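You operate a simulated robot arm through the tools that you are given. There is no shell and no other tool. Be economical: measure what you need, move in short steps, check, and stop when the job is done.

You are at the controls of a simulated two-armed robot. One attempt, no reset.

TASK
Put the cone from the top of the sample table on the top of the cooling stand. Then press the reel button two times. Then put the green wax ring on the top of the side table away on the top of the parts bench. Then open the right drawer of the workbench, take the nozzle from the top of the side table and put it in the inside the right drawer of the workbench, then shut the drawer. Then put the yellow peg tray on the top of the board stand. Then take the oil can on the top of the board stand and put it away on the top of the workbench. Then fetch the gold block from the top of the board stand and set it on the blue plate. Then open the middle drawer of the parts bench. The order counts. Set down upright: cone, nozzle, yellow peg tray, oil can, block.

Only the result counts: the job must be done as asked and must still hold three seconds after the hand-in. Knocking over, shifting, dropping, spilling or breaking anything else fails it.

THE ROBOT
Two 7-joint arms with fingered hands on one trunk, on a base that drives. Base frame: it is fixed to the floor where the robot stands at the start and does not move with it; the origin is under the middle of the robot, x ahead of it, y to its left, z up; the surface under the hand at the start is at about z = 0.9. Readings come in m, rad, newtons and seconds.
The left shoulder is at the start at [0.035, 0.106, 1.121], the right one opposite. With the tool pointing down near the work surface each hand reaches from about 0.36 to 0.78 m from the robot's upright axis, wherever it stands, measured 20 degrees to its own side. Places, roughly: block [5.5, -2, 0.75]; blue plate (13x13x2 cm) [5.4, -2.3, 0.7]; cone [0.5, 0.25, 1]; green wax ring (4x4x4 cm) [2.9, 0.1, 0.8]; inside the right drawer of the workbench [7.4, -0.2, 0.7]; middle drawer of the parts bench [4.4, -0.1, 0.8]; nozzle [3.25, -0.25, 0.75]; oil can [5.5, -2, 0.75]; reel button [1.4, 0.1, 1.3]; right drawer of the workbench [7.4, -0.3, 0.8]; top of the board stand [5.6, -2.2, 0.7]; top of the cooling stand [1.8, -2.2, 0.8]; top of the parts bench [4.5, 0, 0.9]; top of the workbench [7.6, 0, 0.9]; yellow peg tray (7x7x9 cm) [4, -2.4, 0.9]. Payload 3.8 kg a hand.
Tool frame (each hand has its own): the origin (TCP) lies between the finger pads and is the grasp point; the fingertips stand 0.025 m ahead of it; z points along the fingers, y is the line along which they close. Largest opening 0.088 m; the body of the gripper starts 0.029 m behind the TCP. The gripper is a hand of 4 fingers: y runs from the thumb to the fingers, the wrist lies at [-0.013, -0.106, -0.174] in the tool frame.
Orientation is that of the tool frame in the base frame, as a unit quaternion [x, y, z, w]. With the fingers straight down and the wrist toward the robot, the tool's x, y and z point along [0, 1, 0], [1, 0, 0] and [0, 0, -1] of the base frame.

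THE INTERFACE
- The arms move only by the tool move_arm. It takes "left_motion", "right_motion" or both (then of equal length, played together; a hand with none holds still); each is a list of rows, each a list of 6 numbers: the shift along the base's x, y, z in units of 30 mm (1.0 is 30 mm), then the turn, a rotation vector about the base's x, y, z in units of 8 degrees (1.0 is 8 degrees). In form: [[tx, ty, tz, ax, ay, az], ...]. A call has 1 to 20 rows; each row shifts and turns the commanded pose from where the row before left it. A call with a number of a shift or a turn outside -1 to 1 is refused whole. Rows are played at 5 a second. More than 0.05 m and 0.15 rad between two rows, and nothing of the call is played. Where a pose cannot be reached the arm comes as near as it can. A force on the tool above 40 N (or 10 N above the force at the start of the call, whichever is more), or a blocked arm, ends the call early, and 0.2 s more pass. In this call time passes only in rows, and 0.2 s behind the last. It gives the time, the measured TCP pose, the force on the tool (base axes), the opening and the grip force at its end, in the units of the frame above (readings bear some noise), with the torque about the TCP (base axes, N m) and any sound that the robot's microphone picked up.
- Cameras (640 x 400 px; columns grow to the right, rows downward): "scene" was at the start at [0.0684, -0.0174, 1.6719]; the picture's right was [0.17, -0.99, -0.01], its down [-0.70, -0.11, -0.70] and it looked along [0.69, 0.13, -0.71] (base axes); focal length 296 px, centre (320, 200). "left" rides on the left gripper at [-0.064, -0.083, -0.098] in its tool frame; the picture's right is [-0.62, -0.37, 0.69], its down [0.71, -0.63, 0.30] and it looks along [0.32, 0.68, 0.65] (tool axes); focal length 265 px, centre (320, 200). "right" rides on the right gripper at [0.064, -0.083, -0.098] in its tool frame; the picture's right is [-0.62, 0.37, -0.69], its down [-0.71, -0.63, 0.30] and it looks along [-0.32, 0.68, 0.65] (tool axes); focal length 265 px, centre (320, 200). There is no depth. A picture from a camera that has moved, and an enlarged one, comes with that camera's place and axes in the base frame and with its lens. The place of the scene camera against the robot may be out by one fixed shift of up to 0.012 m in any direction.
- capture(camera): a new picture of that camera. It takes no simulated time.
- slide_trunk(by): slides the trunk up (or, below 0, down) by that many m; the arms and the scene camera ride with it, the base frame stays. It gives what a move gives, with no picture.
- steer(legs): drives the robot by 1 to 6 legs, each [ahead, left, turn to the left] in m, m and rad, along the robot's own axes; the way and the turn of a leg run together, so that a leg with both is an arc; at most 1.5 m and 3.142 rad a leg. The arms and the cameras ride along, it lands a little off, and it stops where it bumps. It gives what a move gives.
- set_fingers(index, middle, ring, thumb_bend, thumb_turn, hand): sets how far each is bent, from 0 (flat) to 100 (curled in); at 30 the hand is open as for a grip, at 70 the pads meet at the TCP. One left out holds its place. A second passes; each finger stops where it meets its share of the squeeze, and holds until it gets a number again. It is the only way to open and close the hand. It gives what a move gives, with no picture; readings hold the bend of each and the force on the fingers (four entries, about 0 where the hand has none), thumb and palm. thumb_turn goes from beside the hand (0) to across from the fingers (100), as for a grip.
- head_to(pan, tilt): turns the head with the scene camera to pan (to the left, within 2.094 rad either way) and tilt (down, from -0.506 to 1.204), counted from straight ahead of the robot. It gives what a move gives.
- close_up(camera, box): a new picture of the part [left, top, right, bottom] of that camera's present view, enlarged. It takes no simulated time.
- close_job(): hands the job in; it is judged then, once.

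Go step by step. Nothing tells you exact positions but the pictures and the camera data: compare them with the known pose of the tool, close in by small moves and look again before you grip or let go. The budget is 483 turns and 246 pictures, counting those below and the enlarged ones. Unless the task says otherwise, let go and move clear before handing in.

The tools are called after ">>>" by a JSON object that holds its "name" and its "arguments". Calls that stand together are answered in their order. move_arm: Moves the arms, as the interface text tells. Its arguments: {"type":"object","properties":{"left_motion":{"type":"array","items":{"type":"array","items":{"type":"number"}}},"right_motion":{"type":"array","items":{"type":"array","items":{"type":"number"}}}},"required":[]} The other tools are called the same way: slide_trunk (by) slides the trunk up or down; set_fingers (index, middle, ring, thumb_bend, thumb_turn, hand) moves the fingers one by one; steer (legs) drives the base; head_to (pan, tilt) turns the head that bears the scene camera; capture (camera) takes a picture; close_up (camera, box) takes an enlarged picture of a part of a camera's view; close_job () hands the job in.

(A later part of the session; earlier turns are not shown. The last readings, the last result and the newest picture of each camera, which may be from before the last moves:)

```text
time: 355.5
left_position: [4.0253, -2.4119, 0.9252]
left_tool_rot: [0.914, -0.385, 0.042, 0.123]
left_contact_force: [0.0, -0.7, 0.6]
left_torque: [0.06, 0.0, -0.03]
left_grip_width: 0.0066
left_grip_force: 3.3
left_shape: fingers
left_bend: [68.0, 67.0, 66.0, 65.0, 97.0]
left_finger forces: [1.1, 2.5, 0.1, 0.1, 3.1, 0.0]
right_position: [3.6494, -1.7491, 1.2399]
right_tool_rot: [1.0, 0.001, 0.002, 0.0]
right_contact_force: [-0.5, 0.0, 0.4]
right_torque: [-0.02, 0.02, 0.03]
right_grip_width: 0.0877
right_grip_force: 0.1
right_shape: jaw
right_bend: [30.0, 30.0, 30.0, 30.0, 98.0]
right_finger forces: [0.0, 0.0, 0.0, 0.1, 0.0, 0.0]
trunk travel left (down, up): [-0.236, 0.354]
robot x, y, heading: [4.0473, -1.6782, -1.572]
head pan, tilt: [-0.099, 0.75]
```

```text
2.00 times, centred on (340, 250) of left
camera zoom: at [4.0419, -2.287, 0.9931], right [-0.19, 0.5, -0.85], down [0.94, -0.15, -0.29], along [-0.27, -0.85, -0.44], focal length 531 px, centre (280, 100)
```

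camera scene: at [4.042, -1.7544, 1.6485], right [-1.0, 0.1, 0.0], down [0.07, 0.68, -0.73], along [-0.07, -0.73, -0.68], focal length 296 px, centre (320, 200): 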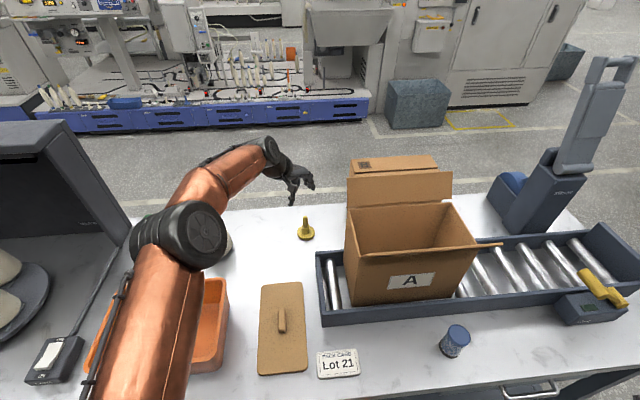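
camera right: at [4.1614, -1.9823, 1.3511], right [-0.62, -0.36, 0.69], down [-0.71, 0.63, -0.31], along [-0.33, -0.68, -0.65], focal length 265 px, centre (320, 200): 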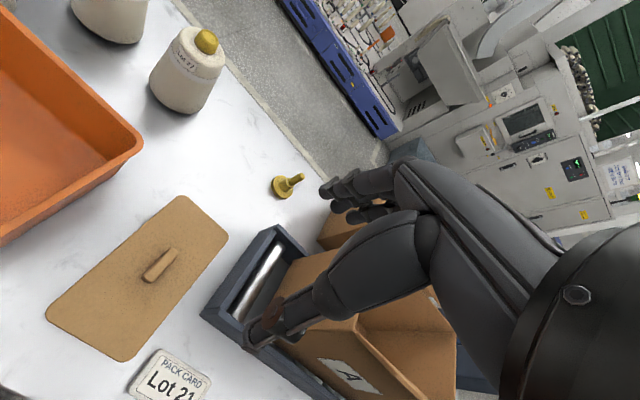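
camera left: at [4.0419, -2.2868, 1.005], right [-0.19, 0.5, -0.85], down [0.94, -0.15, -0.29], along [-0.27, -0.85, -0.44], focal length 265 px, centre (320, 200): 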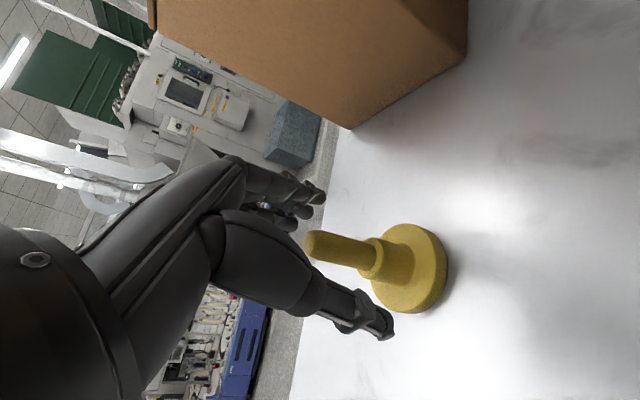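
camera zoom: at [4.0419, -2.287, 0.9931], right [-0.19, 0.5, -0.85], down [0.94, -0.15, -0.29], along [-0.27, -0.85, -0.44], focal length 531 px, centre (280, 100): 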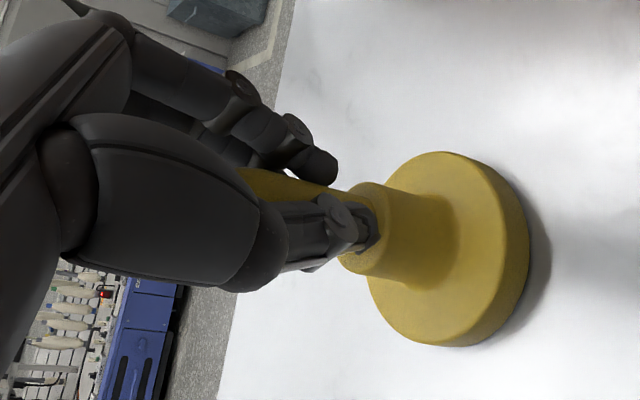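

>>> {"name": "set_fingers", "arguments": {"hand": "left", "index": 76, "middle": 76, "ring": 68, "thumb_bend": 74}}

>>> {"name": "move_arm", "arguments": {"left_motion": [[0, 0, 0.5, 0, 0, 0], [0, 0.05, 0.5, 0, 0, 0]]}}

>>> {"name": "capture", "arguments": {"camera": "left"}}

>>> {"name": "close_up", "arguments": {"camera": "scene", "box": [220, 140, 400, 260]}}

```text
time: 356.5
left_position: [4.0252, -2.4116, 0.9251]
left_tool_rot: [0.914, -0.384, 0.042, 0.123]
left_contact_force: [0.2, -0.1, -0.2]
left_torque: [-0.03, 0.0, 0.01]
left_grip_width: 0.0001
left_grip_force: 0.1
left_shape: fingers
left_bend: [75.0, 76.0, 68.0, 71.0, 96.0]
left_finger forces: [0.1, 0.0, 0.0, 0.0, 0.0, 0.0]
right_position: [3.6503, -1.7494, 1.2402]
right_tool_rot: [1.0, -0.001, 0.001, 0.0]
right_contact_force: [0.8, 0.1, -0.1]
right_torque: [-0.02, 0.01, 0.0]
right_grip_width: 0.0877
right_grip_force: 0.1
right_shape: jaw
right_bend: [30.0, 30.0, 30.0, 30.0, 98.0]
right_finger forces: [0.1, 0.0, 0.0, 0.0, 0.1, 0.0]
trunk travel left (down, up): [-0.236, 0.354]
robot x, y, heading: [4.0472, -1.6772, -1.569]
head pan, tilt: [-0.099, 0.75]
```

```text
time: 357.1
left_position: [4.0252, -2.4118, 0.9548]
left_tool_rot: [0.914, -0.383, 0.041, 0.124]
left_contact_force: [0.1, -0.4, -0.3]
left_torque: [0.0, -0.01, 0.01]
left_grip_width: 0.0
left_grip_force: 0.1
left_shape: fingers
left_bend: [75.0, 76.0, 68.0, 71.0, 96.0]
left_finger forces: [0.0, 0.1, 0.0, 0.0, 0.1, 0.1]
right_position: [3.6499, -1.7496, 1.2399]
right_tool_rot: [1.0, 0.0, 0.001, 0.0]
right_contact_force: [0.2, 0.0, 0.2]
right_torque: [0.01, 0.01, 0.0]
right_grip_width: 0.0876
right_grip_force: 0.0
right_shape: jaw
right_bend: [30.0, 30.0, 30.0, 30.0, 98.0]
right_finger forces: [0.0, 0.0, 0.1, 0.0, 0.0, 0.0]
trunk travel left (down, up): [-0.236, 0.354]
robot x, y, heading: [4.0501, -1.6805, -1.574]
head pan, tilt: [-0.099, 0.75]
```

```text
96 pictures are left
camera left: at [4.0416, -2.2858, 1.0228], right [-0.19, 0.5, -0.85], down [0.94, -0.15, -0.29], along [-0.27, -0.85, -0.44], focal length 265 px, centre (320, 200)
```

left: 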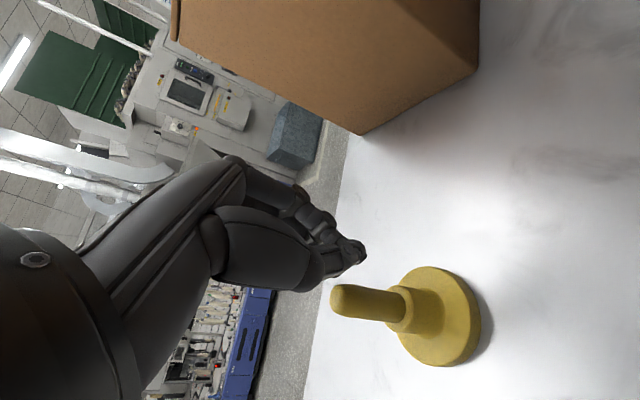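

```text
3.33 times, centred on (310, 200) of scene
camera zoom: at [4.0422, -1.7533, 1.6366], right [-1.0, 0.1, 0.0], down [0.07, 0.68, -0.73], along [-0.07, -0.73, -0.68], focal length 988 px, centre (353, 200)
```

zoom: 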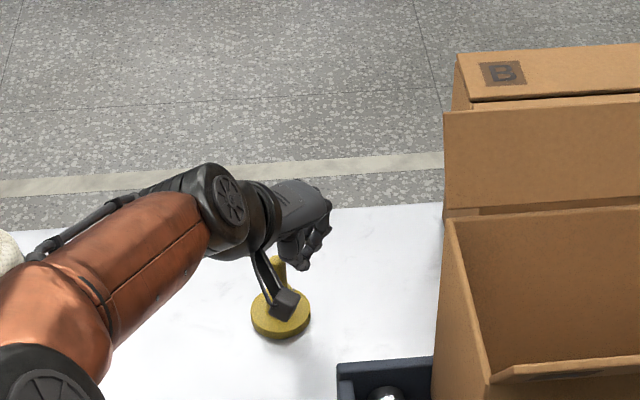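

The peg slipped sideways out of the pinch but still stands, now at about (4.051, -2.402). I open, rise and go again, lower on the thicker collar and with the hand shifted sideways.

>>> {"name": "move_arm", "arguments": {"left_motion": [[0, 0.2, 0.9, 0, 0, 0], [0, 0, 0.9, 0, 0, 0]]}}

>>> {"name": "set_fingers", "arguments": {"hand": "left", "index": 30, "middle": 30, "ring": 30, "thumb_bend": 30}}

>>> {"name": "move_arm", "arguments": {"left_motion": [[0.9, 0.1, 0, 0, 0, 0], [0.1, 0, -0.5, 0, 0, 0]]}}

>>> {"name": "capture", "arguments": {"camera": "left"}}

```text
time: 357.7
left_position: [4.0257, -2.4045, 1.01]
left_tool_rot: [0.914, -0.384, 0.041, 0.124]
left_contact_force: [-0.1, 0.4, -0.1]
left_torque: [0.03, -0.03, -0.02]
left_grip_width: 0.0
left_grip_force: 0.0
left_shape: fingers
left_bend: [75.0, 76.0, 68.0, 71.0, 96.0]
left_finger forces: [0.0, 0.0, 0.0, 0.0, 0.0, 0.0]
right_position: [3.6499, -1.7495, 1.2403]
right_tool_rot: [1.0, 0.0, 0.002, 0.0]
right_contact_force: [0.1, -0.8, -0.5]
right_torque: [-0.01, 0.02, 0.01]
right_grip_width: 0.0878
right_grip_force: 0.1
right_shape: jaw
right_bend: [30.0, 30.0, 30.0, 30.0, 98.0]
right_finger forces: [0.0, 0.0, 0.0, 0.0, 0.0, 0.1]
trunk travel left (down, up): [-0.236, 0.354]
robot x, y, heading: [4.0504, -1.6795, -1.572]
head pan, tilt: [-0.099, 0.75]
```

```text
time: 358.7
left_position: [4.0257, -2.4049, 1.0086]
left_tool_rot: [0.914, -0.384, 0.042, 0.124]
left_contact_force: [-0.3, -0.1, 0.1]
left_torque: [0.03, 0.0, -0.02]
left_grip_width: 0.0844
left_grip_force: 0.0
left_shape: fingers
left_bend: [30.0, 30.0, 30.0, 30.0, 97.0]
left_finger forces: [0.0, 0.1, 0.0, 0.0, 0.1, 0.0]
right_position: [3.6494, -1.7497, 1.2398]
right_tool_rot: [1.0, 0.0, 0.003, -0.001]
right_contact_force: [0.6, 0.0, 0.4]
right_torque: [-0.01, -0.02, 0.02]
right_grip_width: 0.0878
right_grip_force: 0.1
right_shape: jaw
right_bend: [30.0, 30.0, 30.0, 30.0, 98.0]
right_finger forces: [0.0, 0.0, 0.0, 0.0, 0.0, 0.0]
trunk travel left (down, up): [-0.236, 0.354]
robot x, y, heading: [4.0527, -1.6808, -1.573]
head pan, tilt: [-0.099, 0.75]
```

```text
time: 359.3
left_position: [4.0553, -2.4027, 0.9946]
left_tool_rot: [0.914, -0.384, 0.042, 0.124]
left_contact_force: [0.3, -0.9, -0.4]
left_torque: [0.0, 0.0, 0.01]
left_grip_width: 0.0844
left_grip_force: 0.1
left_shape: fingers
left_bend: [30.0, 30.0, 30.0, 30.0, 97.0]
left_finger forces: [0.0, 0.0, 0.2, 0.0, 0.0, 0.1]
right_position: [3.6484, -1.7497, 1.2405]
right_tool_rot: [1.0, 0.0, 0.002, -0.001]
right_contact_force: [-1.1, 1.0, -1.1]
right_torque: [-0.01, -0.04, 0.0]
right_grip_width: 0.0876
right_grip_force: 0.0
right_shape: jaw
right_bend: [30.0, 30.0, 30.0, 30.0, 98.0]
right_finger forces: [0.0, 0.0, 0.0, 0.0, 0.0, 0.0]
trunk travel left (down, up): [-0.236, 0.354]
robot x, y, heading: [4.0505, -1.6798, -1.571]
head pan, tilt: [-0.099, 0.75]
```

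```text
94 pictures are left
camera left: at [4.0716, -2.2772, 1.0619], right [-0.19, 0.5, -0.85], down [0.94, -0.15, -0.29], along [-0.27, -0.85, -0.44], focal length 265 px, centre (320, 200)
```

left: 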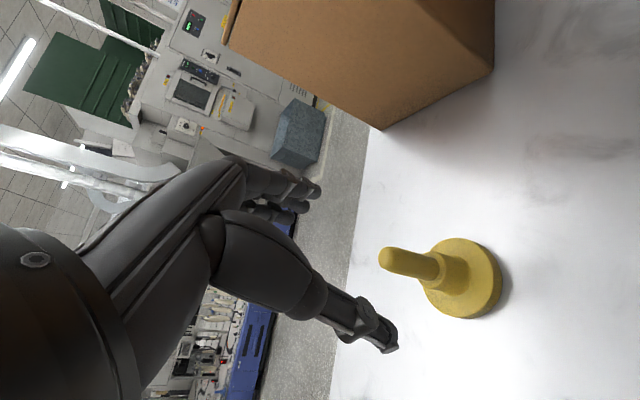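

I compute the pinch so the stem sits slightly to the thumb-index side, and lower straight to z 0.924.

>>> {"name": "move_arm", "arguments": {"left_motion": [[0, -0.05, -0.8, 0, 0, 0], [0, -0.05, -0.8, 0, 0, 0], [0, 0, -0.7, 0, 0, 0]]}}

>>> {"name": "set_fingers", "arguments": {"hand": "left", "index": 58, "middle": 58, "ring": 58, "thumb_bend": 58}}

>>> {"name": "close_up", "arguments": {"camera": "left", "box": [200, 150, 480, 350]}}

```text
time: 360.1
left_position: [4.0563, -2.4052, 0.9263]
left_tool_rot: [0.914, -0.385, 0.041, 0.124]
left_contact_force: [0.8, 0.3, -0.5]
left_torque: [0.0, -0.03, 0.01]
left_grip_width: 0.084
left_grip_force: 0.1
left_shape: fingers
left_bend: [30.0, 30.0, 30.0, 30.0, 97.0]
left_finger forces: [0.0, 0.0, 0.0, 0.1, 0.1, 0.0]
right_position: [3.6491, -1.7495, 1.2394]
right_tool_rot: [1.0, -0.001, 0.001, -0.002]
right_contact_force: [-0.3, 0.0, 0.0]
right_torque: [0.02, -0.04, -0.01]
right_grip_width: 0.0874
right_grip_force: 0.1
right_shape: jaw
right_bend: [30.0, 30.0, 30.0, 30.0, 98.0]
right_finger forces: [0.1, 0.1, 0.0, 0.0, 0.0, 0.0]
trunk travel left (down, up): [-0.236, 0.354]
robot x, y, heading: [4.0534, -1.6807, -1.568]
head pan, tilt: [-0.099, 0.75]
```

```text
time: 361.1
left_position: [4.0563, -2.4052, 0.9252]
left_tool_rot: [0.914, -0.385, 0.042, 0.123]
left_contact_force: [-0.2, -0.6, -0.4]
left_torque: [-0.01, 0.04, 0.01]
left_grip_width: 0.0267
left_grip_force: 0.0
left_shape: fingers
left_bend: [57.0, 57.0, 57.0, 57.0, 97.0]
left_finger forces: [0.1, 0.0, 0.0, 0.1, 0.0, 0.0]
right_position: [3.6508, -1.7492, 1.2401]
right_tool_rot: [1.0, 0.0, 0.002, 0.0]
right_contact_force: [0.1, 0.4, 0.8]
right_torque: [0.02, -0.01, 0.0]
right_grip_width: 0.0876
right_grip_force: 0.0
right_shape: jaw
right_bend: [30.0, 30.0, 30.0, 30.0, 98.0]
right_finger forces: [0.0, 0.0, 0.0, 0.1, 0.0, 0.0]
trunk travel left (down, up): [-0.236, 0.354]
robot x, y, heading: [4.0468, -1.6766, -1.571]
head pan, tilt: [-0.099, 0.75]
```

```text
2.00 times, centred on (340, 250) of left
camera zoom: at [4.0728, -2.2798, 0.9933], right [-0.19, 0.5, -0.85], down [0.94, -0.15, -0.29], along [-0.27, -0.85, -0.44], focal length 531 px, centre (280, 100)
```

zoom: 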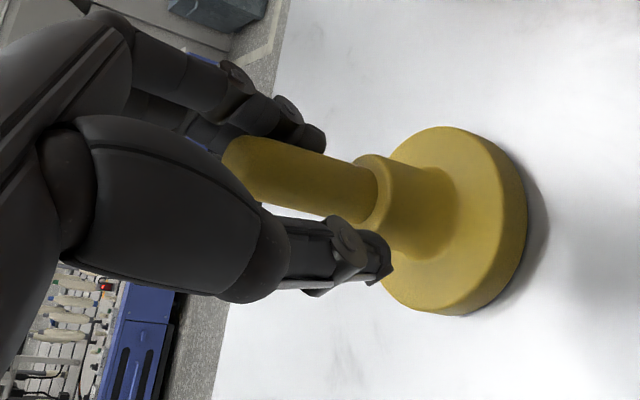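

>>> {"name": "set_fingers", "arguments": {"hand": "left", "index": 68, "middle": 68, "ring": 66, "thumb_bend": 67}}

>>> {"name": "close_up", "arguments": {"camera": "left", "box": [200, 150, 480, 350]}}

```text
time: 362.1
left_position: [4.0562, -2.4049, 0.9254]
left_tool_rot: [0.914, -0.384, 0.042, 0.124]
left_contact_force: [-0.2, -0.9, -0.5]
left_torque: [0.05, -0.01, 0.02]
left_grip_width: 0.0115
left_grip_force: 2.9
left_shape: fingers
left_bend: [64.0, 67.0, 66.0, 64.0, 97.0]
left_finger forces: [2.1, 0.8, 0.0, 0.0, 2.6, 0.0]
right_position: [3.6499, -1.7499, 1.24]
right_tool_rot: [1.0, 0.0, 0.002, 0.0]
right_contact_force: [-0.1, -0.1, 0.0]
right_torque: [0.0, 0.0, -0.02]
right_grip_width: 0.0876
right_grip_force: 0.1
right_shape: jaw
right_bend: [30.0, 30.0, 30.0, 30.0, 98.0]
right_finger forces: [0.0, 0.0, 0.0, 0.1, 0.0, 0.0]
trunk travel left (down, up): [-0.236, 0.354]
robot x, y, heading: [4.0527, -1.6804, -1.576]
head pan, tilt: [-0.099, 0.75]
```

```text
2.00 times, centred on (340, 250) of left
camera zoom: at [4.0728, -2.2798, 0.9933], right [-0.19, 0.5, -0.85], down [0.94, -0.15, -0.29], along [-0.27, -0.85, -0.44], focal length 531 px, centre (280, 100)
```

zoom: 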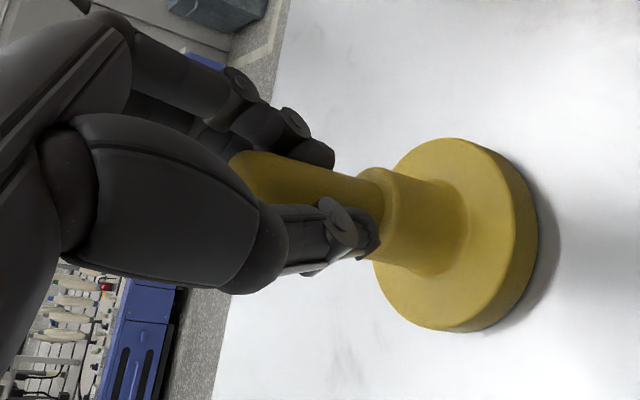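

Better: index opposes the thumb. I squeeze a bit more.

>>> {"name": "set_fingers", "arguments": {"hand": "left", "index": 73, "middle": 72, "ring": 66, "thumb_bend": 72}}

>>> {"name": "close_up", "arguments": {"camera": "left", "box": [200, 150, 480, 350]}}

```text
time: 363.1
left_position: [4.0562, -2.4062, 0.9255]
left_tool_rot: [0.914, -0.384, 0.041, 0.124]
left_contact_force: [0.9, -0.1, 1.4]
left_torque: [0.06, -0.01, -0.02]
left_grip_width: 0.0097
left_grip_force: 8.7
left_shape: fingers
left_bend: [71.0, 71.0, 66.0, 64.0, 97.0]
left_finger forces: [6.1, 3.0, 0.0, 0.0, 8.4, 0.0]
right_position: [3.65, -1.7495, 1.2403]
right_tool_rot: [1.0, 0.0, 0.002, 0.001]
right_contact_force: [-0.6, -0.4, -0.5]
right_torque: [-0.04, 0.0, -0.02]
right_grip_width: 0.0876
right_grip_force: 0.1
right_shape: jaw
right_bend: [30.0, 30.0, 30.0, 30.0, 98.0]
right_finger forces: [0.1, 0.0, 0.0, 0.0, 0.0, 0.1]
trunk travel left (down, up): [-0.236, 0.354]
robot x, y, heading: [4.0499, -1.678, -1.574]
head pan, tilt: [-0.099, 0.75]
```

```text
2.00 times, centred on (340, 250) of left
camera zoom: at [4.0729, -2.2797, 0.9935], right [-0.19, 0.5, -0.85], down [0.94, -0.15, -0.29], along [-0.27, -0.85, -0.44], focal length 531 px, centre (280, 100)
```

zoom: 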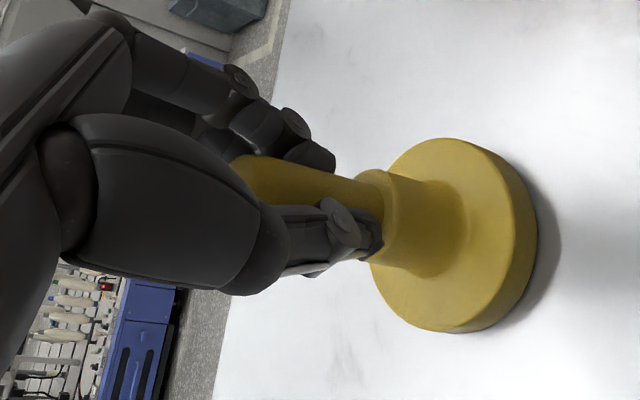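

Held with 8.7 N and stable. I lift it a little and check.

>>> {"name": "move_arm", "arguments": {"left_motion": [[0, 0, 0.4, 0, 0, 0], [0, 0, 0.5, 0, 0, 0]]}}

>>> {"name": "capture", "arguments": {"camera": "left"}}

```text
time: 363.7
left_position: [4.0559, -2.4039, 0.9517]
left_tool_rot: [0.914, -0.383, 0.042, 0.124]
left_contact_force: [0.2, 0.7, -0.3]
left_torque: [0.02, -0.02, -0.01]
left_grip_width: 0.0096
left_grip_force: 7.7
left_shape: fingers
left_bend: [72.0, 71.0, 66.0, 64.0, 96.0]
left_finger forces: [6.0, 2.4, 0.0, 0.0, 7.6, 0.0]
right_position: [3.6501, -1.7489, 1.2396]
right_tool_rot: [1.0, -0.001, 0.001, 0.0]
right_contact_force: [0.2, 0.4, 0.6]
right_torque: [0.04, 0.0, -0.02]
right_grip_width: 0.0879
right_grip_force: 0.1
right_shape: jaw
right_bend: [30.0, 30.0, 30.0, 30.0, 98.0]
right_finger forces: [0.0, 0.0, 0.0, 0.1, 0.0, 0.1]
trunk travel left (down, up): [-0.236, 0.354]
robot x, y, heading: [4.0518, -1.6766, -1.571]
head pan, tilt: [-0.099, 0.75]
```

```text
90 pictures are left
camera left: at [4.0729, -2.2792, 1.0202], right [-0.19, 0.5, -0.85], down [0.94, -0.15, -0.29], along [-0.27, -0.85, -0.44], focal length 265 px, centre (320, 200)
```

left: 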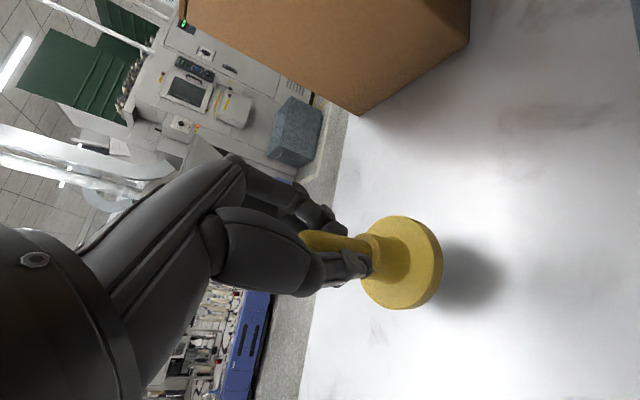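

The peg is held upright. I raise the trunk, back away and drive along to the board stand.

>>> {"name": "slide_trunk", "arguments": {"by": 0.2}}

>>> {"name": "steer", "arguments": {"legs": [[-0.55, 0, 0], [0, 0.9, 0], [0, 0.87, 0]]}}

>>> {"name": "head_to", "arguments": {"pan": -0.05, "tilt": 0.7}}

>>> {"name": "capture", "arguments": {"camera": "scene"}}

```text
time: 365.9
left_position: [4.0568, -2.4042, 1.1521]
left_tool_rot: [0.914, -0.384, 0.042, 0.125]
left_contact_force: [-0.2, 0.2, -0.6]
left_torque: [0.01, -0.02, 0.01]
left_grip_width: 0.0092
left_grip_force: 7.9
left_shape: fingers
left_bend: [72.0, 71.0, 66.0, 64.0, 96.0]
left_finger forces: [6.0, 2.4, 0.0, 0.1, 7.5, 0.0]
right_position: [3.6493, -1.7494, 1.4402]
right_tool_rot: [1.0, 0.0, 0.001, 0.0]
right_contact_force: [0.4, -0.5, 0.0]
right_torque: [0.0, -0.05, -0.03]
right_grip_width: 0.0876
right_grip_force: 0.1
right_shape: jaw
right_bend: [30.0, 30.0, 30.0, 30.0, 98.0]
right_finger forces: [0.1, 0.0, 0.1, 0.0, 0.1, 0.1]
trunk travel left (down, up): [-0.436, 0.154]
robot x, y, heading: [4.0533, -1.6786, -1.571]
head pan, tilt: [-0.099, 0.75]
```

```text
time: 377.6
left_position: [5.8307, -1.8582, 1.1536]
left_tool_rot: [0.914, -0.384, 0.043, 0.124]
left_contact_force: [-0.1, -0.1, -0.1]
left_torque: [0.0, -0.01, 0.0]
left_grip_width: 0.0096
left_grip_force: 7.5
left_shape: fingers
left_bend: [72.0, 71.0, 66.0, 64.0, 96.0]
left_finger forces: [6.0, 2.5, 0.0, 0.0, 7.4, 0.0]
right_position: [5.4249, -1.2046, 1.44]
right_tool_rot: [1.0, -0.001, 0.003, 0.0]
right_contact_force: [-0.1, -0.5, -0.3]
right_torque: [0.0, -0.02, 0.0]
right_grip_width: 0.0877
right_grip_force: 0.1
right_shape: jaw
right_bend: [30.0, 30.0, 30.0, 30.0, 98.0]
right_finger forces: [0.0, 0.0, 0.0, 0.1, 0.0, 0.0]
trunk travel left (down, up): [-0.436, 0.154]
robot x, y, heading: [5.8235, -1.1348, -1.569]
head pan, tilt: [-0.099, 0.75]
```

```text
time: 378.2
left_position: [5.8316, -1.8594, 1.1523]
left_tool_rot: [0.914, -0.384, 0.041, 0.124]
left_contact_force: [-0.5, 0.9, -1.0]
left_torque: [0.04, 0.0, 0.03]
left_grip_width: 0.0097
left_grip_force: 8.2
left_shape: fingers
left_bend: [72.0, 71.0, 66.0, 64.0, 96.0]
left_finger forces: [5.8, 2.4, 0.0, 0.0, 7.5, 0.0]
right_position: [5.4256, -1.2036, 1.4392]
right_tool_rot: [1.0, -0.001, 0.002, -0.001]
right_contact_force: [0.3, 0.0, 0.5]
right_torque: [0.0, -0.03, 0.0]
right_grip_width: 0.0878
right_grip_force: 0.1
right_shape: jaw
right_bend: [30.0, 30.0, 30.0, 30.0, 98.0]
right_finger forces: [0.0, 0.0, 0.0, 0.1, 0.0, 0.0]
trunk travel left (down, up): [-0.436, 0.154]
robot x, y, heading: [5.8266, -1.1342, -1.574]
head pan, tilt: [-0.051, 0.7]
```

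```text
89 pictures are left
camera scene: at [5.8218, -1.21, 1.8408], right [-1.0, 0.05, 0.0], down [0.03, 0.64, -0.76], along [-0.04, -0.76, -0.64], focal length 296 px, centre (320, 200)
```

scene: 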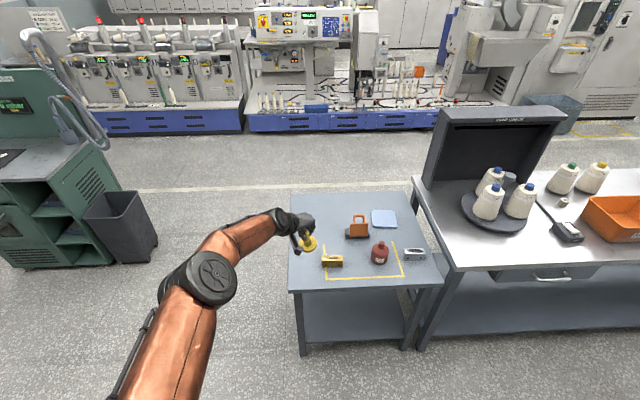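

I place the peg at the stand's free rear-left area, about (5.80, -2.26). I drive up and lower the trunk.

>>> {"name": "steer", "arguments": {"legs": [[0.4, -0.03, 0]]}}

>>> {"name": "slide_trunk", "arguments": {"by": -0.27}}

>>> {"name": "capture", "arguments": {"camera": "scene"}}

>>> {"name": "capture", "arguments": {"camera": "left"}}

```text
time: 380.7
left_position: [5.7997, -2.2546, 1.152]
left_tool_rot: [0.913, -0.386, 0.042, 0.124]
left_contact_force: [0.1, -0.9, -0.6]
left_torque: [-0.02, 0.01, 0.02]
left_grip_width: 0.0098
left_grip_force: 7.7
left_shape: fingers
left_bend: [72.0, 71.0, 66.0, 64.0, 96.0]
left_finger forces: [5.9, 2.4, 0.0, 0.0, 7.5, 0.0]
right_position: [5.3955, -1.5975, 1.4401]
right_tool_rot: [1.0, -0.002, 0.002, 0.001]
right_contact_force: [-0.7, -0.1, 0.7]
right_torque: [0.0, -0.03, 0.0]
right_grip_width: 0.0879
right_grip_force: 0.0
right_shape: jaw
right_bend: [30.0, 30.0, 30.0, 30.0, 98.0]
right_finger forces: [0.1, 0.0, 0.0, 0.0, 0.1, 0.1]
trunk travel left (down, up): [-0.436, 0.154]
robot x, y, heading: [5.7967, -1.5268, -1.571]
head pan, tilt: [-0.051, 0.7]
```

```text
time: 383.4
left_position: [5.7989, -2.2541, 0.8827]
left_tool_rot: [0.913, -0.385, 0.041, 0.123]
left_contact_force: [0.0, -0.6, -0.9]
left_torque: [-0.02, 0.02, 0.01]
left_grip_width: 0.0097
left_grip_force: 8.1
left_shape: fingers
left_bend: [72.0, 71.0, 66.0, 64.0, 96.0]
left_finger forces: [5.9, 2.5, 0.0, 0.0, 7.6, 0.0]
right_position: [5.3947, -1.597, 1.172]
right_tool_rot: [1.0, -0.002, 0.001, 0.0]
right_contact_force: [-0.2, 0.2, -0.7]
right_torque: [0.02, 0.03, 0.01]
right_grip_width: 0.0877
right_grip_force: 0.1
right_shape: jaw
right_bend: [30.0, 30.0, 30.0, 30.0, 98.0]
right_finger forces: [0.0, 0.1, 0.0, 0.0, 0.0, 0.0]
trunk travel left (down, up): [-0.166, 0.424]
robot x, y, heading: [5.7947, -1.5305, -1.578]
head pan, tilt: [-0.051, 0.7]
```

```text
88 pictures are left
camera scene: at [5.7911, -1.6057, 1.5709], right [-1.0, 0.05, 0.0], down [0.03, 0.64, -0.76], along [-0.04, -0.76, -0.64], focal length 296 px, centre (320, 200)
```

scene: 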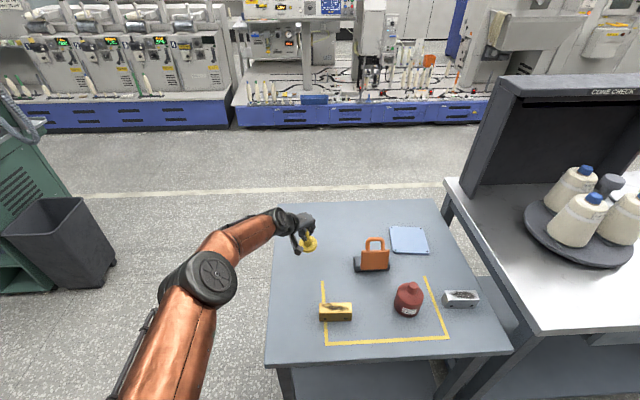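

```text
87 pictures are left
camera left: at [5.8162, -2.1293, 0.9502], right [-0.18, 0.5, -0.85], down [0.94, -0.15, -0.29], along [-0.27, -0.85, -0.44], focal length 265 px, centre (320, 200)
```

left: 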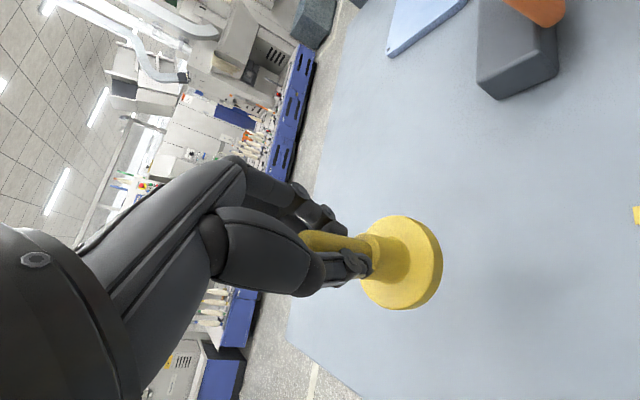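

>>> {"name": "slide_trunk", "arguments": {"by": -0.07}}

>>> {"name": "move_arm", "arguments": {"left_motion": [[0, 0, -0.2, 0, 0, 0], [0, 0, -0.15, 0, 0, 0], [0, 0, -0.15, 0, 0, 0]]}}

>>> {"name": "close_up", "arguments": {"camera": "left", "box": [240, 150, 560, 350]}}

```text
time: 384.5
left_position: [5.7997, -2.2547, 0.8138]
left_tool_rot: [0.913, -0.385, 0.042, 0.125]
left_contact_force: [-0.8, -1.6, 5.4]
left_torque: [0.07, -0.02, 0.0]
left_grip_width: 0.0097
left_grip_force: 10.4
left_shape: fingers
left_bend: [72.0, 71.0, 66.0, 66.0, 96.0]
left_finger forces: [7.2, 4.1, 0.1, 0.0, 9.0, 0.1]
right_position: [5.3955, -1.5979, 1.1003]
right_tool_rot: [1.0, -0.002, 0.001, 0.001]
right_contact_force: [0.2, -0.3, 0.4]
right_torque: [0.02, 0.03, -0.01]
right_grip_width: 0.0876
right_grip_force: 0.0
right_shape: jaw
right_bend: [30.0, 30.0, 30.0, 30.0, 98.0]
right_finger forces: [0.0, 0.0, 0.0, 0.1, 0.1, 0.1]
trunk travel left (down, up): [-0.096, 0.494]
robot x, y, heading: [5.7931, -1.5289, -1.572]
head pan, tilt: [-0.051, 0.7]
```

```text
time: 385.3
left_position: [5.7995, -2.2595, 0.8103]
left_tool_rot: [0.914, -0.381, 0.041, 0.133]
left_contact_force: [0.4, 5.2, 17.0]
left_torque: [0.3, -0.18, 0.06]
left_grip_width: 0.0102
left_grip_force: 16.2
left_shape: fingers
left_bend: [72.0, 71.0, 66.0, 66.0, 96.0]
left_finger forces: [7.5, 3.7, 0.0, 0.0, 22.4, 0.1]
right_position: [5.3941, -1.597, 1.0996]
right_tool_rot: [1.0, -0.002, 0.002, 0.001]
right_contact_force: [-0.1, 0.3, 0.5]
right_torque: [0.01, 0.01, -0.01]
right_grip_width: 0.0876
right_grip_force: 0.1
right_shape: jaw
right_bend: [30.0, 30.0, 30.0, 30.0, 98.0]
right_finger forces: [0.0, 0.0, 0.0, 0.1, 0.0, 0.1]
trunk travel left (down, up): [-0.096, 0.494]
robot x, y, heading: [5.7968, -1.5305, -1.57]
head pan, tilt: [-0.051, 0.7]
stopped in row 3 (left hand): the force on the tool passed its limit at 43 N (the readings are from after the stop); the commanded pose is now the measured one
```

```text
2.00 times, centred on (400, 250) of left
camera zoom: at [5.816, -2.1326, 0.8749], right [-0.19, 0.48, -0.85], down [0.94, -0.15, -0.3], along [-0.27, -0.86, -0.43], focal length 531 px, centre (160, 100)
```

zoom: 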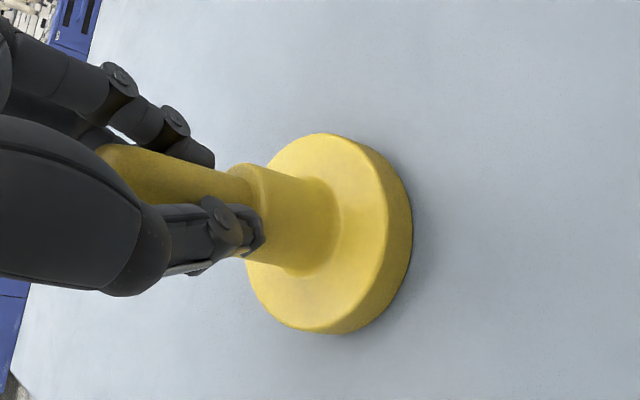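

It is down (stand top ≈ 0.74). I relieve a few mm, then open.

>>> {"name": "move_arm", "arguments": {"left_motion": [[0, 0, 0.13, 0, 0, 0]]}}

>>> {"name": "set_fingers", "arguments": {"hand": "left", "index": 58, "middle": 58, "ring": 55, "thumb_bend": 54}}

>>> {"name": "set_fingers", "arguments": {"hand": "left", "index": 32, "middle": 32, "ring": 32, "thumb_bend": 32}}

>>> {"name": "close_up", "arguments": {"camera": "left", "box": [240, 150, 560, 350]}}

```text
time: 385.7
left_position: [5.7989, -2.2581, 0.809]
left_tool_rot: [0.914, -0.383, 0.042, 0.13]
left_contact_force: [-1.3, -3.1, 8.8]
left_torque: [-0.01, 0.02, 0.0]
left_grip_width: 0.0101
left_grip_force: 12.4
left_shape: fingers
left_bend: [72.0, 71.0, 66.0, 67.0, 97.0]
left_finger forces: [8.1, 5.7, 0.1, 0.0, 10.8, 0.0]
right_position: [5.3935, -1.5973, 1.099]
right_tool_rot: [1.0, -0.002, 0.002, 0.0]
right_contact_force: [0.5, -0.6, -0.6]
right_torque: [0.03, -0.04, -0.01]
right_grip_width: 0.0878
right_grip_force: 0.1
right_shape: jaw
right_bend: [30.0, 30.0, 30.0, 30.0, 98.0]
right_finger forces: [0.0, 0.0, 0.0, 0.1, 0.0, 0.0]
trunk travel left (down, up): [-0.096, 0.494]
robot x, y, heading: [5.7962, -1.5289, -1.578]
head pan, tilt: [-0.051, 0.7]
```

```text
time: 386.7
left_position: [5.8, -2.2571, 0.8094]
left_tool_rot: [0.914, -0.382, 0.042, 0.129]
left_contact_force: [0.9, -0.3, -0.9]
left_torque: [0.0, -0.02, 0.0]
left_grip_width: 0.0291
left_grip_force: 0.1
left_shape: fingers
left_bend: [57.0, 57.0, 55.0, 54.0, 98.0]
left_finger forces: [0.0, 0.0, 0.0, 0.0, 0.0, 0.0]
right_position: [5.3946, -1.5987, 1.1]
right_tool_rot: [1.0, -0.001, 0.002, 0.0]
right_contact_force: [0.5, -0.7, 0.6]
right_torque: [0.01, 0.01, -0.02]
right_grip_width: 0.0876
right_grip_force: 0.0
right_shape: jaw
right_bend: [30.0, 30.0, 30.0, 30.0, 98.0]
right_finger forces: [0.0, 0.0, 0.1, 0.1, 0.0, 0.0]
trunk travel left (down, up): [-0.096, 0.494]
robot x, y, heading: [5.7967, -1.5327, -1.571]
head pan, tilt: [-0.051, 0.7]
```

```text
time: 387.7
left_position: [5.799, -2.257, 0.8085]
left_tool_rot: [0.914, -0.383, 0.042, 0.129]
left_contact_force: [-0.3, 0.0, 0.1]
left_torque: [-0.01, 0.01, 0.0]
left_grip_width: 0.0803
left_grip_force: 0.0
left_shape: fingers
left_bend: [32.0, 32.0, 32.0, 32.0, 98.0]
left_finger forces: [0.1, 0.0, 0.1, 0.1, 0.0, 0.0]
right_position: [5.394, -1.5979, 1.0997]
right_tool_rot: [1.0, -0.002, 0.002, 0.0]
right_contact_force: [-0.8, 0.5, 0.3]
right_torque: [0.01, 0.04, -0.02]
right_grip_width: 0.0878
right_grip_force: 0.0
right_shape: jaw
right_bend: [30.0, 30.0, 30.0, 30.0, 98.0]
right_finger forces: [0.1, 0.1, 0.1, 0.1, 0.0, 0.1]
trunk travel left (down, up): [-0.096, 0.494]
robot x, y, heading: [5.7965, -1.5288, -1.572]
head pan, tilt: [-0.051, 0.7]
```

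```text
2.00 times, centred on (400, 250) of left
camera zoom: at [5.8161, -2.1318, 0.8751], right [-0.19, 0.49, -0.85], down [0.94, -0.15, -0.3], along [-0.27, -0.86, -0.43], focal length 531 px, centre (160, 100)
```

zoom: 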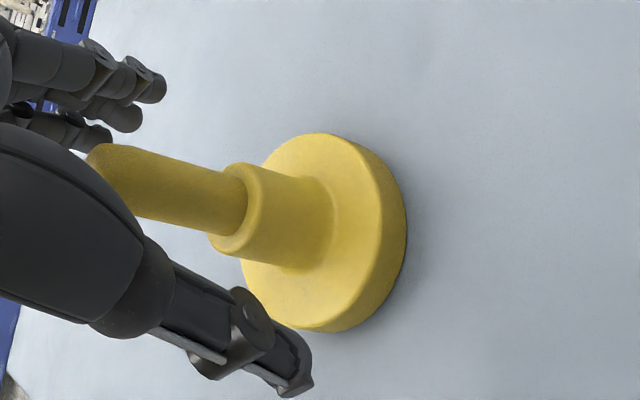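

The peg stands upright on the board stand. I rise, straighten the hand, and shift over in front of the oil can.

>>> {"name": "slide_trunk", "arguments": {"by": 0.25}}

>>> {"name": "steer", "arguments": {"legs": [[-0.15, 0, 0]]}}

>>> {"name": "move_arm", "arguments": {"left_motion": [[0.4, 0.5, 0, 0.97, 0, 0], [0.4, 0.5, 0, 0.97, 0, 0], [0.4, 0.5, 0, 0, 0, 0.95], [0.4, 0.5, 0, 0, 0, 0.95], [0.4, 0, 0, 0, 0, 0.95], [0.4, 0, 0, 0, 0, 0.95], [0.4, 0, 0, 0, 0, 0.95], [0.4, 0, 0, 0, 0, 0.95]]}}

>>> {"name": "steer", "arguments": {"legs": [[0, -0.42, 0]]}}

>>> {"name": "capture", "arguments": {"camera": "scene"}}

>>> {"name": "capture", "arguments": {"camera": "left"}}

```text
time: 390.3
left_position: [5.8004, -2.2582, 1.0579]
left_tool_rot: [0.914, -0.383, 0.042, 0.129]
left_contact_force: [-0.5, -0.2, -0.1]
left_torque: [0.0, 0.02, -0.02]
left_grip_width: 0.0802
left_grip_force: 0.0
left_shape: fingers
left_bend: [32.0, 32.0, 32.0, 32.0, 98.0]
left_finger forces: [0.1, 0.1, 0.1, 0.0, 0.0, 0.0]
right_position: [5.3938, -1.5988, 1.3504]
right_tool_rot: [1.0, -0.002, 0.002, 0.001]
right_contact_force: [0.4, 0.0, 0.5]
right_torque: [0.01, -0.01, 0.04]
right_grip_width: 0.0878
right_grip_force: 0.0
right_shape: jaw
right_bend: [30.0, 30.0, 30.0, 30.0, 98.0]
right_finger forces: [0.0, 0.1, 0.1, 0.0, 0.0, 0.0]
trunk travel left (down, up): [-0.346, 0.244]
robot x, y, heading: [5.7982, -1.5264, -1.571]
head pan, tilt: [-0.051, 0.7]
```

```text
time: 391.7
left_position: [5.8001, -2.108, 1.0589]
left_tool_rot: [0.914, -0.383, 0.042, 0.13]
left_contact_force: [0.2, 0.4, -1.5]
left_torque: [0.02, 0.03, -0.01]
left_grip_width: 0.0804
left_grip_force: 0.0
left_shape: fingers
left_bend: [32.0, 32.0, 32.0, 32.0, 98.0]
left_finger forces: [0.0, 0.0, 0.1, 0.0, 0.0, 0.1]
right_position: [5.3955, -1.4475, 1.3507]
right_tool_rot: [1.0, -0.001, 0.002, 0.0]
right_contact_force: [-0.3, -0.4, -0.4]
right_torque: [0.01, -0.01, -0.03]
right_grip_width: 0.0878
right_grip_force: 0.0
right_shape: jaw
right_bend: [30.0, 30.0, 30.0, 30.0, 98.0]
right_finger forces: [0.0, 0.1, 0.0, 0.0, 0.0, 0.0]
trunk travel left (down, up): [-0.346, 0.244]
robot x, y, heading: [5.7949, -1.3779, -1.572]
head pan, tilt: [-0.051, 0.7]
```

```text
time: 393.5
left_position: [5.8954, -2.0477, 1.0598]
left_tool_rot: [1.0, 0.005, -0.008, 0.008]
left_contact_force: [-0.8, -0.4, 0.0]
left_torque: [-0.04, -0.02, -0.02]
left_grip_width: 0.0802
left_grip_force: 0.0
left_shape: fingers
left_bend: [32.0, 32.0, 32.0, 32.0, 98.0]
left_finger forces: [0.1, 0.1, 0.0, 0.1, 0.0, 0.0]
right_position: [5.3943, -1.4499, 1.3502]
right_tool_rot: [1.0, -0.001, 0.002, 0.0]
right_contact_force: [0.8, -0.6, -0.4]
right_torque: [0.01, -0.02, -0.01]
right_grip_width: 0.0875
right_grip_force: 0.1
right_shape: jaw
right_bend: [30.0, 30.0, 30.0, 30.0, 98.0]
right_finger forces: [0.0, 0.0, 0.0, 0.0, 0.1, 0.0]
trunk travel left (down, up): [-0.346, 0.244]
robot x, y, heading: [5.7938, -1.3823, -1.574]
head pan, tilt: [-0.051, 0.7]
```

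```text
time: 396.1
left_position: [5.4691, -2.0472, 1.0581]
left_tool_rot: [1.0, 0.004, -0.006, 0.008]
left_contact_force: [0.1, -0.9, -0.8]
left_torque: [-0.03, 0.0, 0.01]
left_grip_width: 0.08
left_grip_force: 0.1
left_shape: fingers
left_bend: [32.0, 32.0, 32.0, 32.0, 98.0]
left_finger forces: [0.1, 0.0, 0.0, 0.0, 0.0, 0.0]
right_position: [4.9667, -1.4484, 1.3504]
right_tool_rot: [1.0, 0.0, 0.002, -0.001]
right_contact_force: [0.2, -0.7, 0.7]
right_torque: [-0.01, 0.01, 0.04]
right_grip_width: 0.0877
right_grip_force: 0.1
right_shape: jaw
right_bend: [30.0, 30.0, 30.0, 30.0, 98.0]
right_finger forces: [0.0, 0.1, 0.0, 0.0, 0.0, 0.0]
trunk travel left (down, up): [-0.346, 0.244]
robot x, y, heading: [5.3675, -1.3812, -1.572]
head pan, tilt: [-0.051, 0.7]
```

```text
84 pictures are left
camera scene: at [5.3638, -1.4551, 1.7508], right [-1.0, 0.05, 0.0], down [0.03, 0.64, -0.76], along [-0.04, -0.76, -0.64], focal length 296 px, centre (320, 200)
```

scene: 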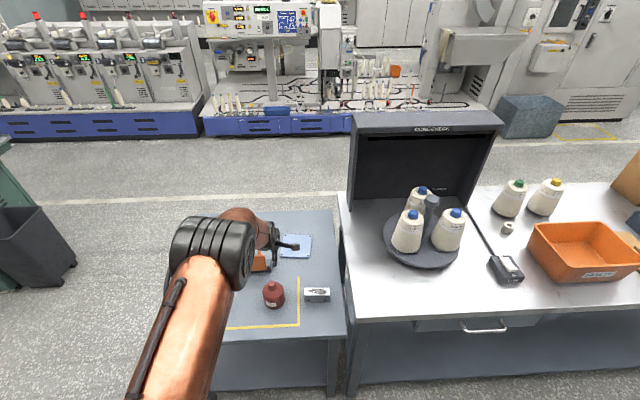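

```text
83 pictures are left
camera left: at [5.4061, -1.9636, 1.1567], right [-0.63, 0.35, -0.69], down [0.71, 0.63, -0.32], along [0.32, -0.69, -0.65], focal length 265 px, centre (320, 200)
```

left: 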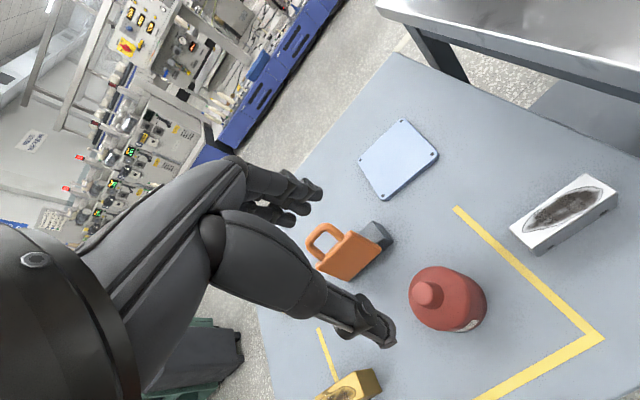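

The oil can's neck top is at (5.501, -2.065, 0.842). I open wide and go down over it to grip the body.

>>> {"name": "set_fingers", "arguments": {"hand": "left", "index": 18, "middle": 18, "ring": 18, "thumb_bend": 18}}

>>> {"name": "move_arm", "arguments": {"left_motion": [[0.5, -0.3, -0.5, 0, 0, 0], [0.43, -0.28, -0.9, 0, 0, 0], [0, 0, -0.9, 0, 0, 0], [0, 0, -0.9, 0, 0, 0], [0, 0, -0.9, 0, 0, 0], [0, 0, -0.9, 0, 0, 0]]}}

>>> {"name": "capture", "arguments": {"camera": "left"}}

```text
time: 397.1
left_position: [5.4698, -2.047, 1.0585]
left_tool_rot: [1.0, 0.003, -0.007, 0.009]
left_contact_force: [0.3, -0.4, 0.5]
left_torque: [0.01, 0.02, 0.04]
left_grip_width: 0.1067
left_grip_force: 0.0
left_shape: fingers
left_bend: [18.0, 18.0, 18.0, 18.0, 98.0]
left_finger forces: [0.0, 0.0, 0.0, 0.0, 0.0, 0.1]
right_position: [4.9679, -1.4487, 1.3504]
right_tool_rot: [1.0, -0.002, 0.002, -0.001]
right_contact_force: [-0.1, 0.1, 0.3]
right_torque: [-0.01, 0.02, -0.02]
right_grip_width: 0.0877
right_grip_force: 0.1
right_shape: jaw
right_bend: [30.0, 30.0, 30.0, 30.0, 98.0]
right_finger forces: [0.0, 0.1, 0.1, 0.1, 0.1, 0.0]
trunk travel left (down, up): [-0.346, 0.244]
robot x, y, heading: [5.3678, -1.3807, -1.567]
head pan, tilt: [-0.051, 0.7]
```

```text
time: 398.5
left_position: [5.497, -2.0648, 0.9094]
left_tool_rot: [1.0, 0.004, -0.007, 0.009]
left_contact_force: [-0.6, 0.4, -0.6]
left_torque: [-0.01, -0.03, -0.04]
left_grip_width: 0.107
left_grip_force: 0.1
left_shape: fingers
left_bend: [18.0, 18.0, 18.0, 18.0, 98.0]
left_finger forces: [0.1, 0.1, 0.0, 0.1, 0.0, 0.0]
right_position: [4.9688, -1.449, 1.3498]
right_tool_rot: [1.0, -0.002, 0.002, -0.002]
right_contact_force: [0.2, -0.3, -0.5]
right_torque: [0.0, -0.01, -0.02]
right_grip_width: 0.0876
right_grip_force: 0.1
right_shape: jaw
right_bend: [30.0, 30.0, 30.0, 30.0, 98.0]
right_finger forces: [0.1, 0.0, 0.0, 0.0, 0.0, 0.0]
trunk travel left (down, up): [-0.346, 0.244]
robot x, y, heading: [5.3687, -1.3804, -1.572]
head pan, tilt: [-0.051, 0.7]
```

```text
82 pictures are left
camera left: at [5.4344, -1.9812, 1.0069], right [-0.63, 0.35, -0.69], down [0.71, 0.63, -0.33], along [0.32, -0.69, -0.65], focal length 265 px, centre (320, 200)
```

left: 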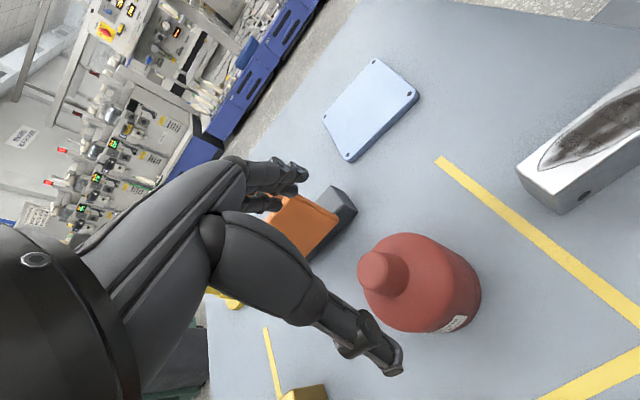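

>>> {"name": "move_arm", "arguments": {"left_motion": [[0, 0, -0.9, 0, 0, 0], [0, 0, -0.9, 0, 0, 0], [0, 0, -0.8, 0, 0, 0], [0, 0, -0.35, 0, 0, 0]]}}

>>> {"name": "set_fingers", "arguments": {"hand": "left", "index": 34, "middle": 34, "ring": 36, "thumb_bend": 34}}

>>> {"name": "set_fingers", "arguments": {"hand": "left", "index": 55, "middle": 55, "ring": 55, "thumb_bend": 55}}

>>> {"name": "capture", "arguments": {"camera": "left"}}

```text
time: 399.5
left_position: [5.5005, -2.0536, 0.8529]
left_tool_rot: [1.0, 0.003, -0.007, 0.009]
left_contact_force: [-0.1, -0.6, 0.7]
left_torque: [0.01, -0.01, 0.02]
left_grip_width: 0.1072
left_grip_force: 0.1
left_shape: fingers
left_bend: [18.0, 18.0, 18.0, 18.0, 98.0]
left_finger forces: [0.0, 0.0, 0.1, 0.0, 0.1, 0.0]
left hand out of reach, approached as far as the arm can: row 2, 3, 4
right_position: [4.9683, -1.4483, 1.3494]
right_tool_rot: [1.0, 0.0, 0.002, 0.0]
right_contact_force: [0.3, 0.2, 0.5]
right_torque: [0.0, 0.01, 0.02]
right_grip_width: 0.0876
right_grip_force: 0.0
right_shape: jaw
right_bend: [30.0, 30.0, 30.0, 30.0, 98.0]
right_finger forces: [0.1, 0.1, 0.1, 0.0, 0.0, 0.0]
trunk travel left (down, up): [-0.346, 0.244]
robot x, y, heading: [5.37, -1.3808, -1.573]
head pan, tilt: [-0.051, 0.7]
```

```text
time: 400.5
left_position: [5.4997, -2.0536, 0.8522]
left_tool_rot: [1.0, 0.003, -0.007, 0.009]
left_contact_force: [-0.5, 0.2, 0.6]
left_torque: [-0.01, 0.02, 0.04]
left_grip_width: 0.0772
left_grip_force: 0.1
left_shape: fingers
left_bend: [34.0, 34.0, 36.0, 34.0, 98.0]
left_finger forces: [0.0, 0.0, 0.0, 0.1, 0.0, 0.0]
right_position: [4.9672, -1.4478, 1.35]
right_tool_rot: [1.0, 0.0, 0.0, -0.001]
right_contact_force: [-0.3, -0.1, -0.5]
right_torque: [0.02, 0.04, 0.02]
right_grip_width: 0.0879
right_grip_force: 0.1
right_shape: jaw
right_bend: [30.0, 30.0, 30.0, 30.0, 98.0]
right_finger forces: [0.0, 0.1, 0.1, 0.0, 0.0, 0.1]
trunk travel left (down, up): [-0.346, 0.244]
robot x, y, heading: [5.3688, -1.3804, -1.572]
head pan, tilt: [-0.051, 0.7]
```

```text
time: 401.5
left_position: [5.4994, -2.055, 0.8519]
left_tool_rot: [1.0, 0.003, -0.006, 0.008]
left_contact_force: [-0.2, -1.9, 4.7]
left_torque: [-0.09, 0.03, 0.01]
left_grip_width: 0.0434
left_grip_force: 5.9
left_shape: fingers
left_bend: [50.0, 51.0, 55.0, 49.0, 97.0]
left_finger forces: [2.7, 4.2, 0.1, 0.0, 4.5, 0.1]
right_position: [4.9676, -1.4479, 1.3507]
right_tool_rot: [1.0, -0.001, 0.002, 0.001]
right_contact_force: [0.0, 0.5, 0.2]
right_torque: [-0.02, -0.03, 0.01]
right_grip_width: 0.0878
right_grip_force: 0.2
right_shape: jaw
right_bend: [30.0, 30.0, 30.0, 30.0, 98.0]
right_finger forces: [0.0, 0.0, 0.1, 0.0, 0.0, 0.0]
trunk travel left (down, up): [-0.346, 0.244]
robot x, y, heading: [5.3693, -1.3809, -1.573]
head pan, tilt: [-0.051, 0.7]
```

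```text
81 pictures are left
camera left: at [5.4365, -1.9702, 0.9504], right [-0.63, 0.35, -0.69], down [0.71, 0.63, -0.33], along [0.32, -0.69, -0.65], focal length 265 px, centre (320, 200)
```

left: 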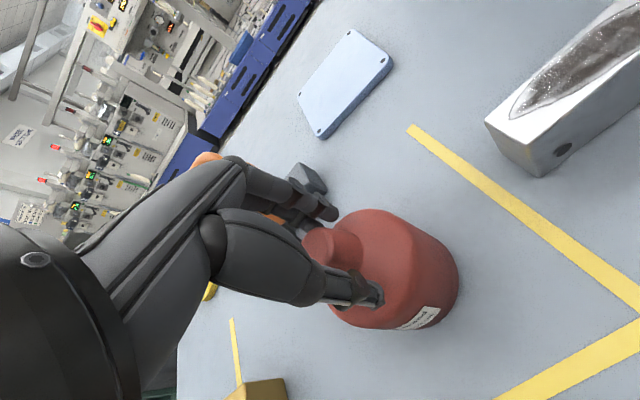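

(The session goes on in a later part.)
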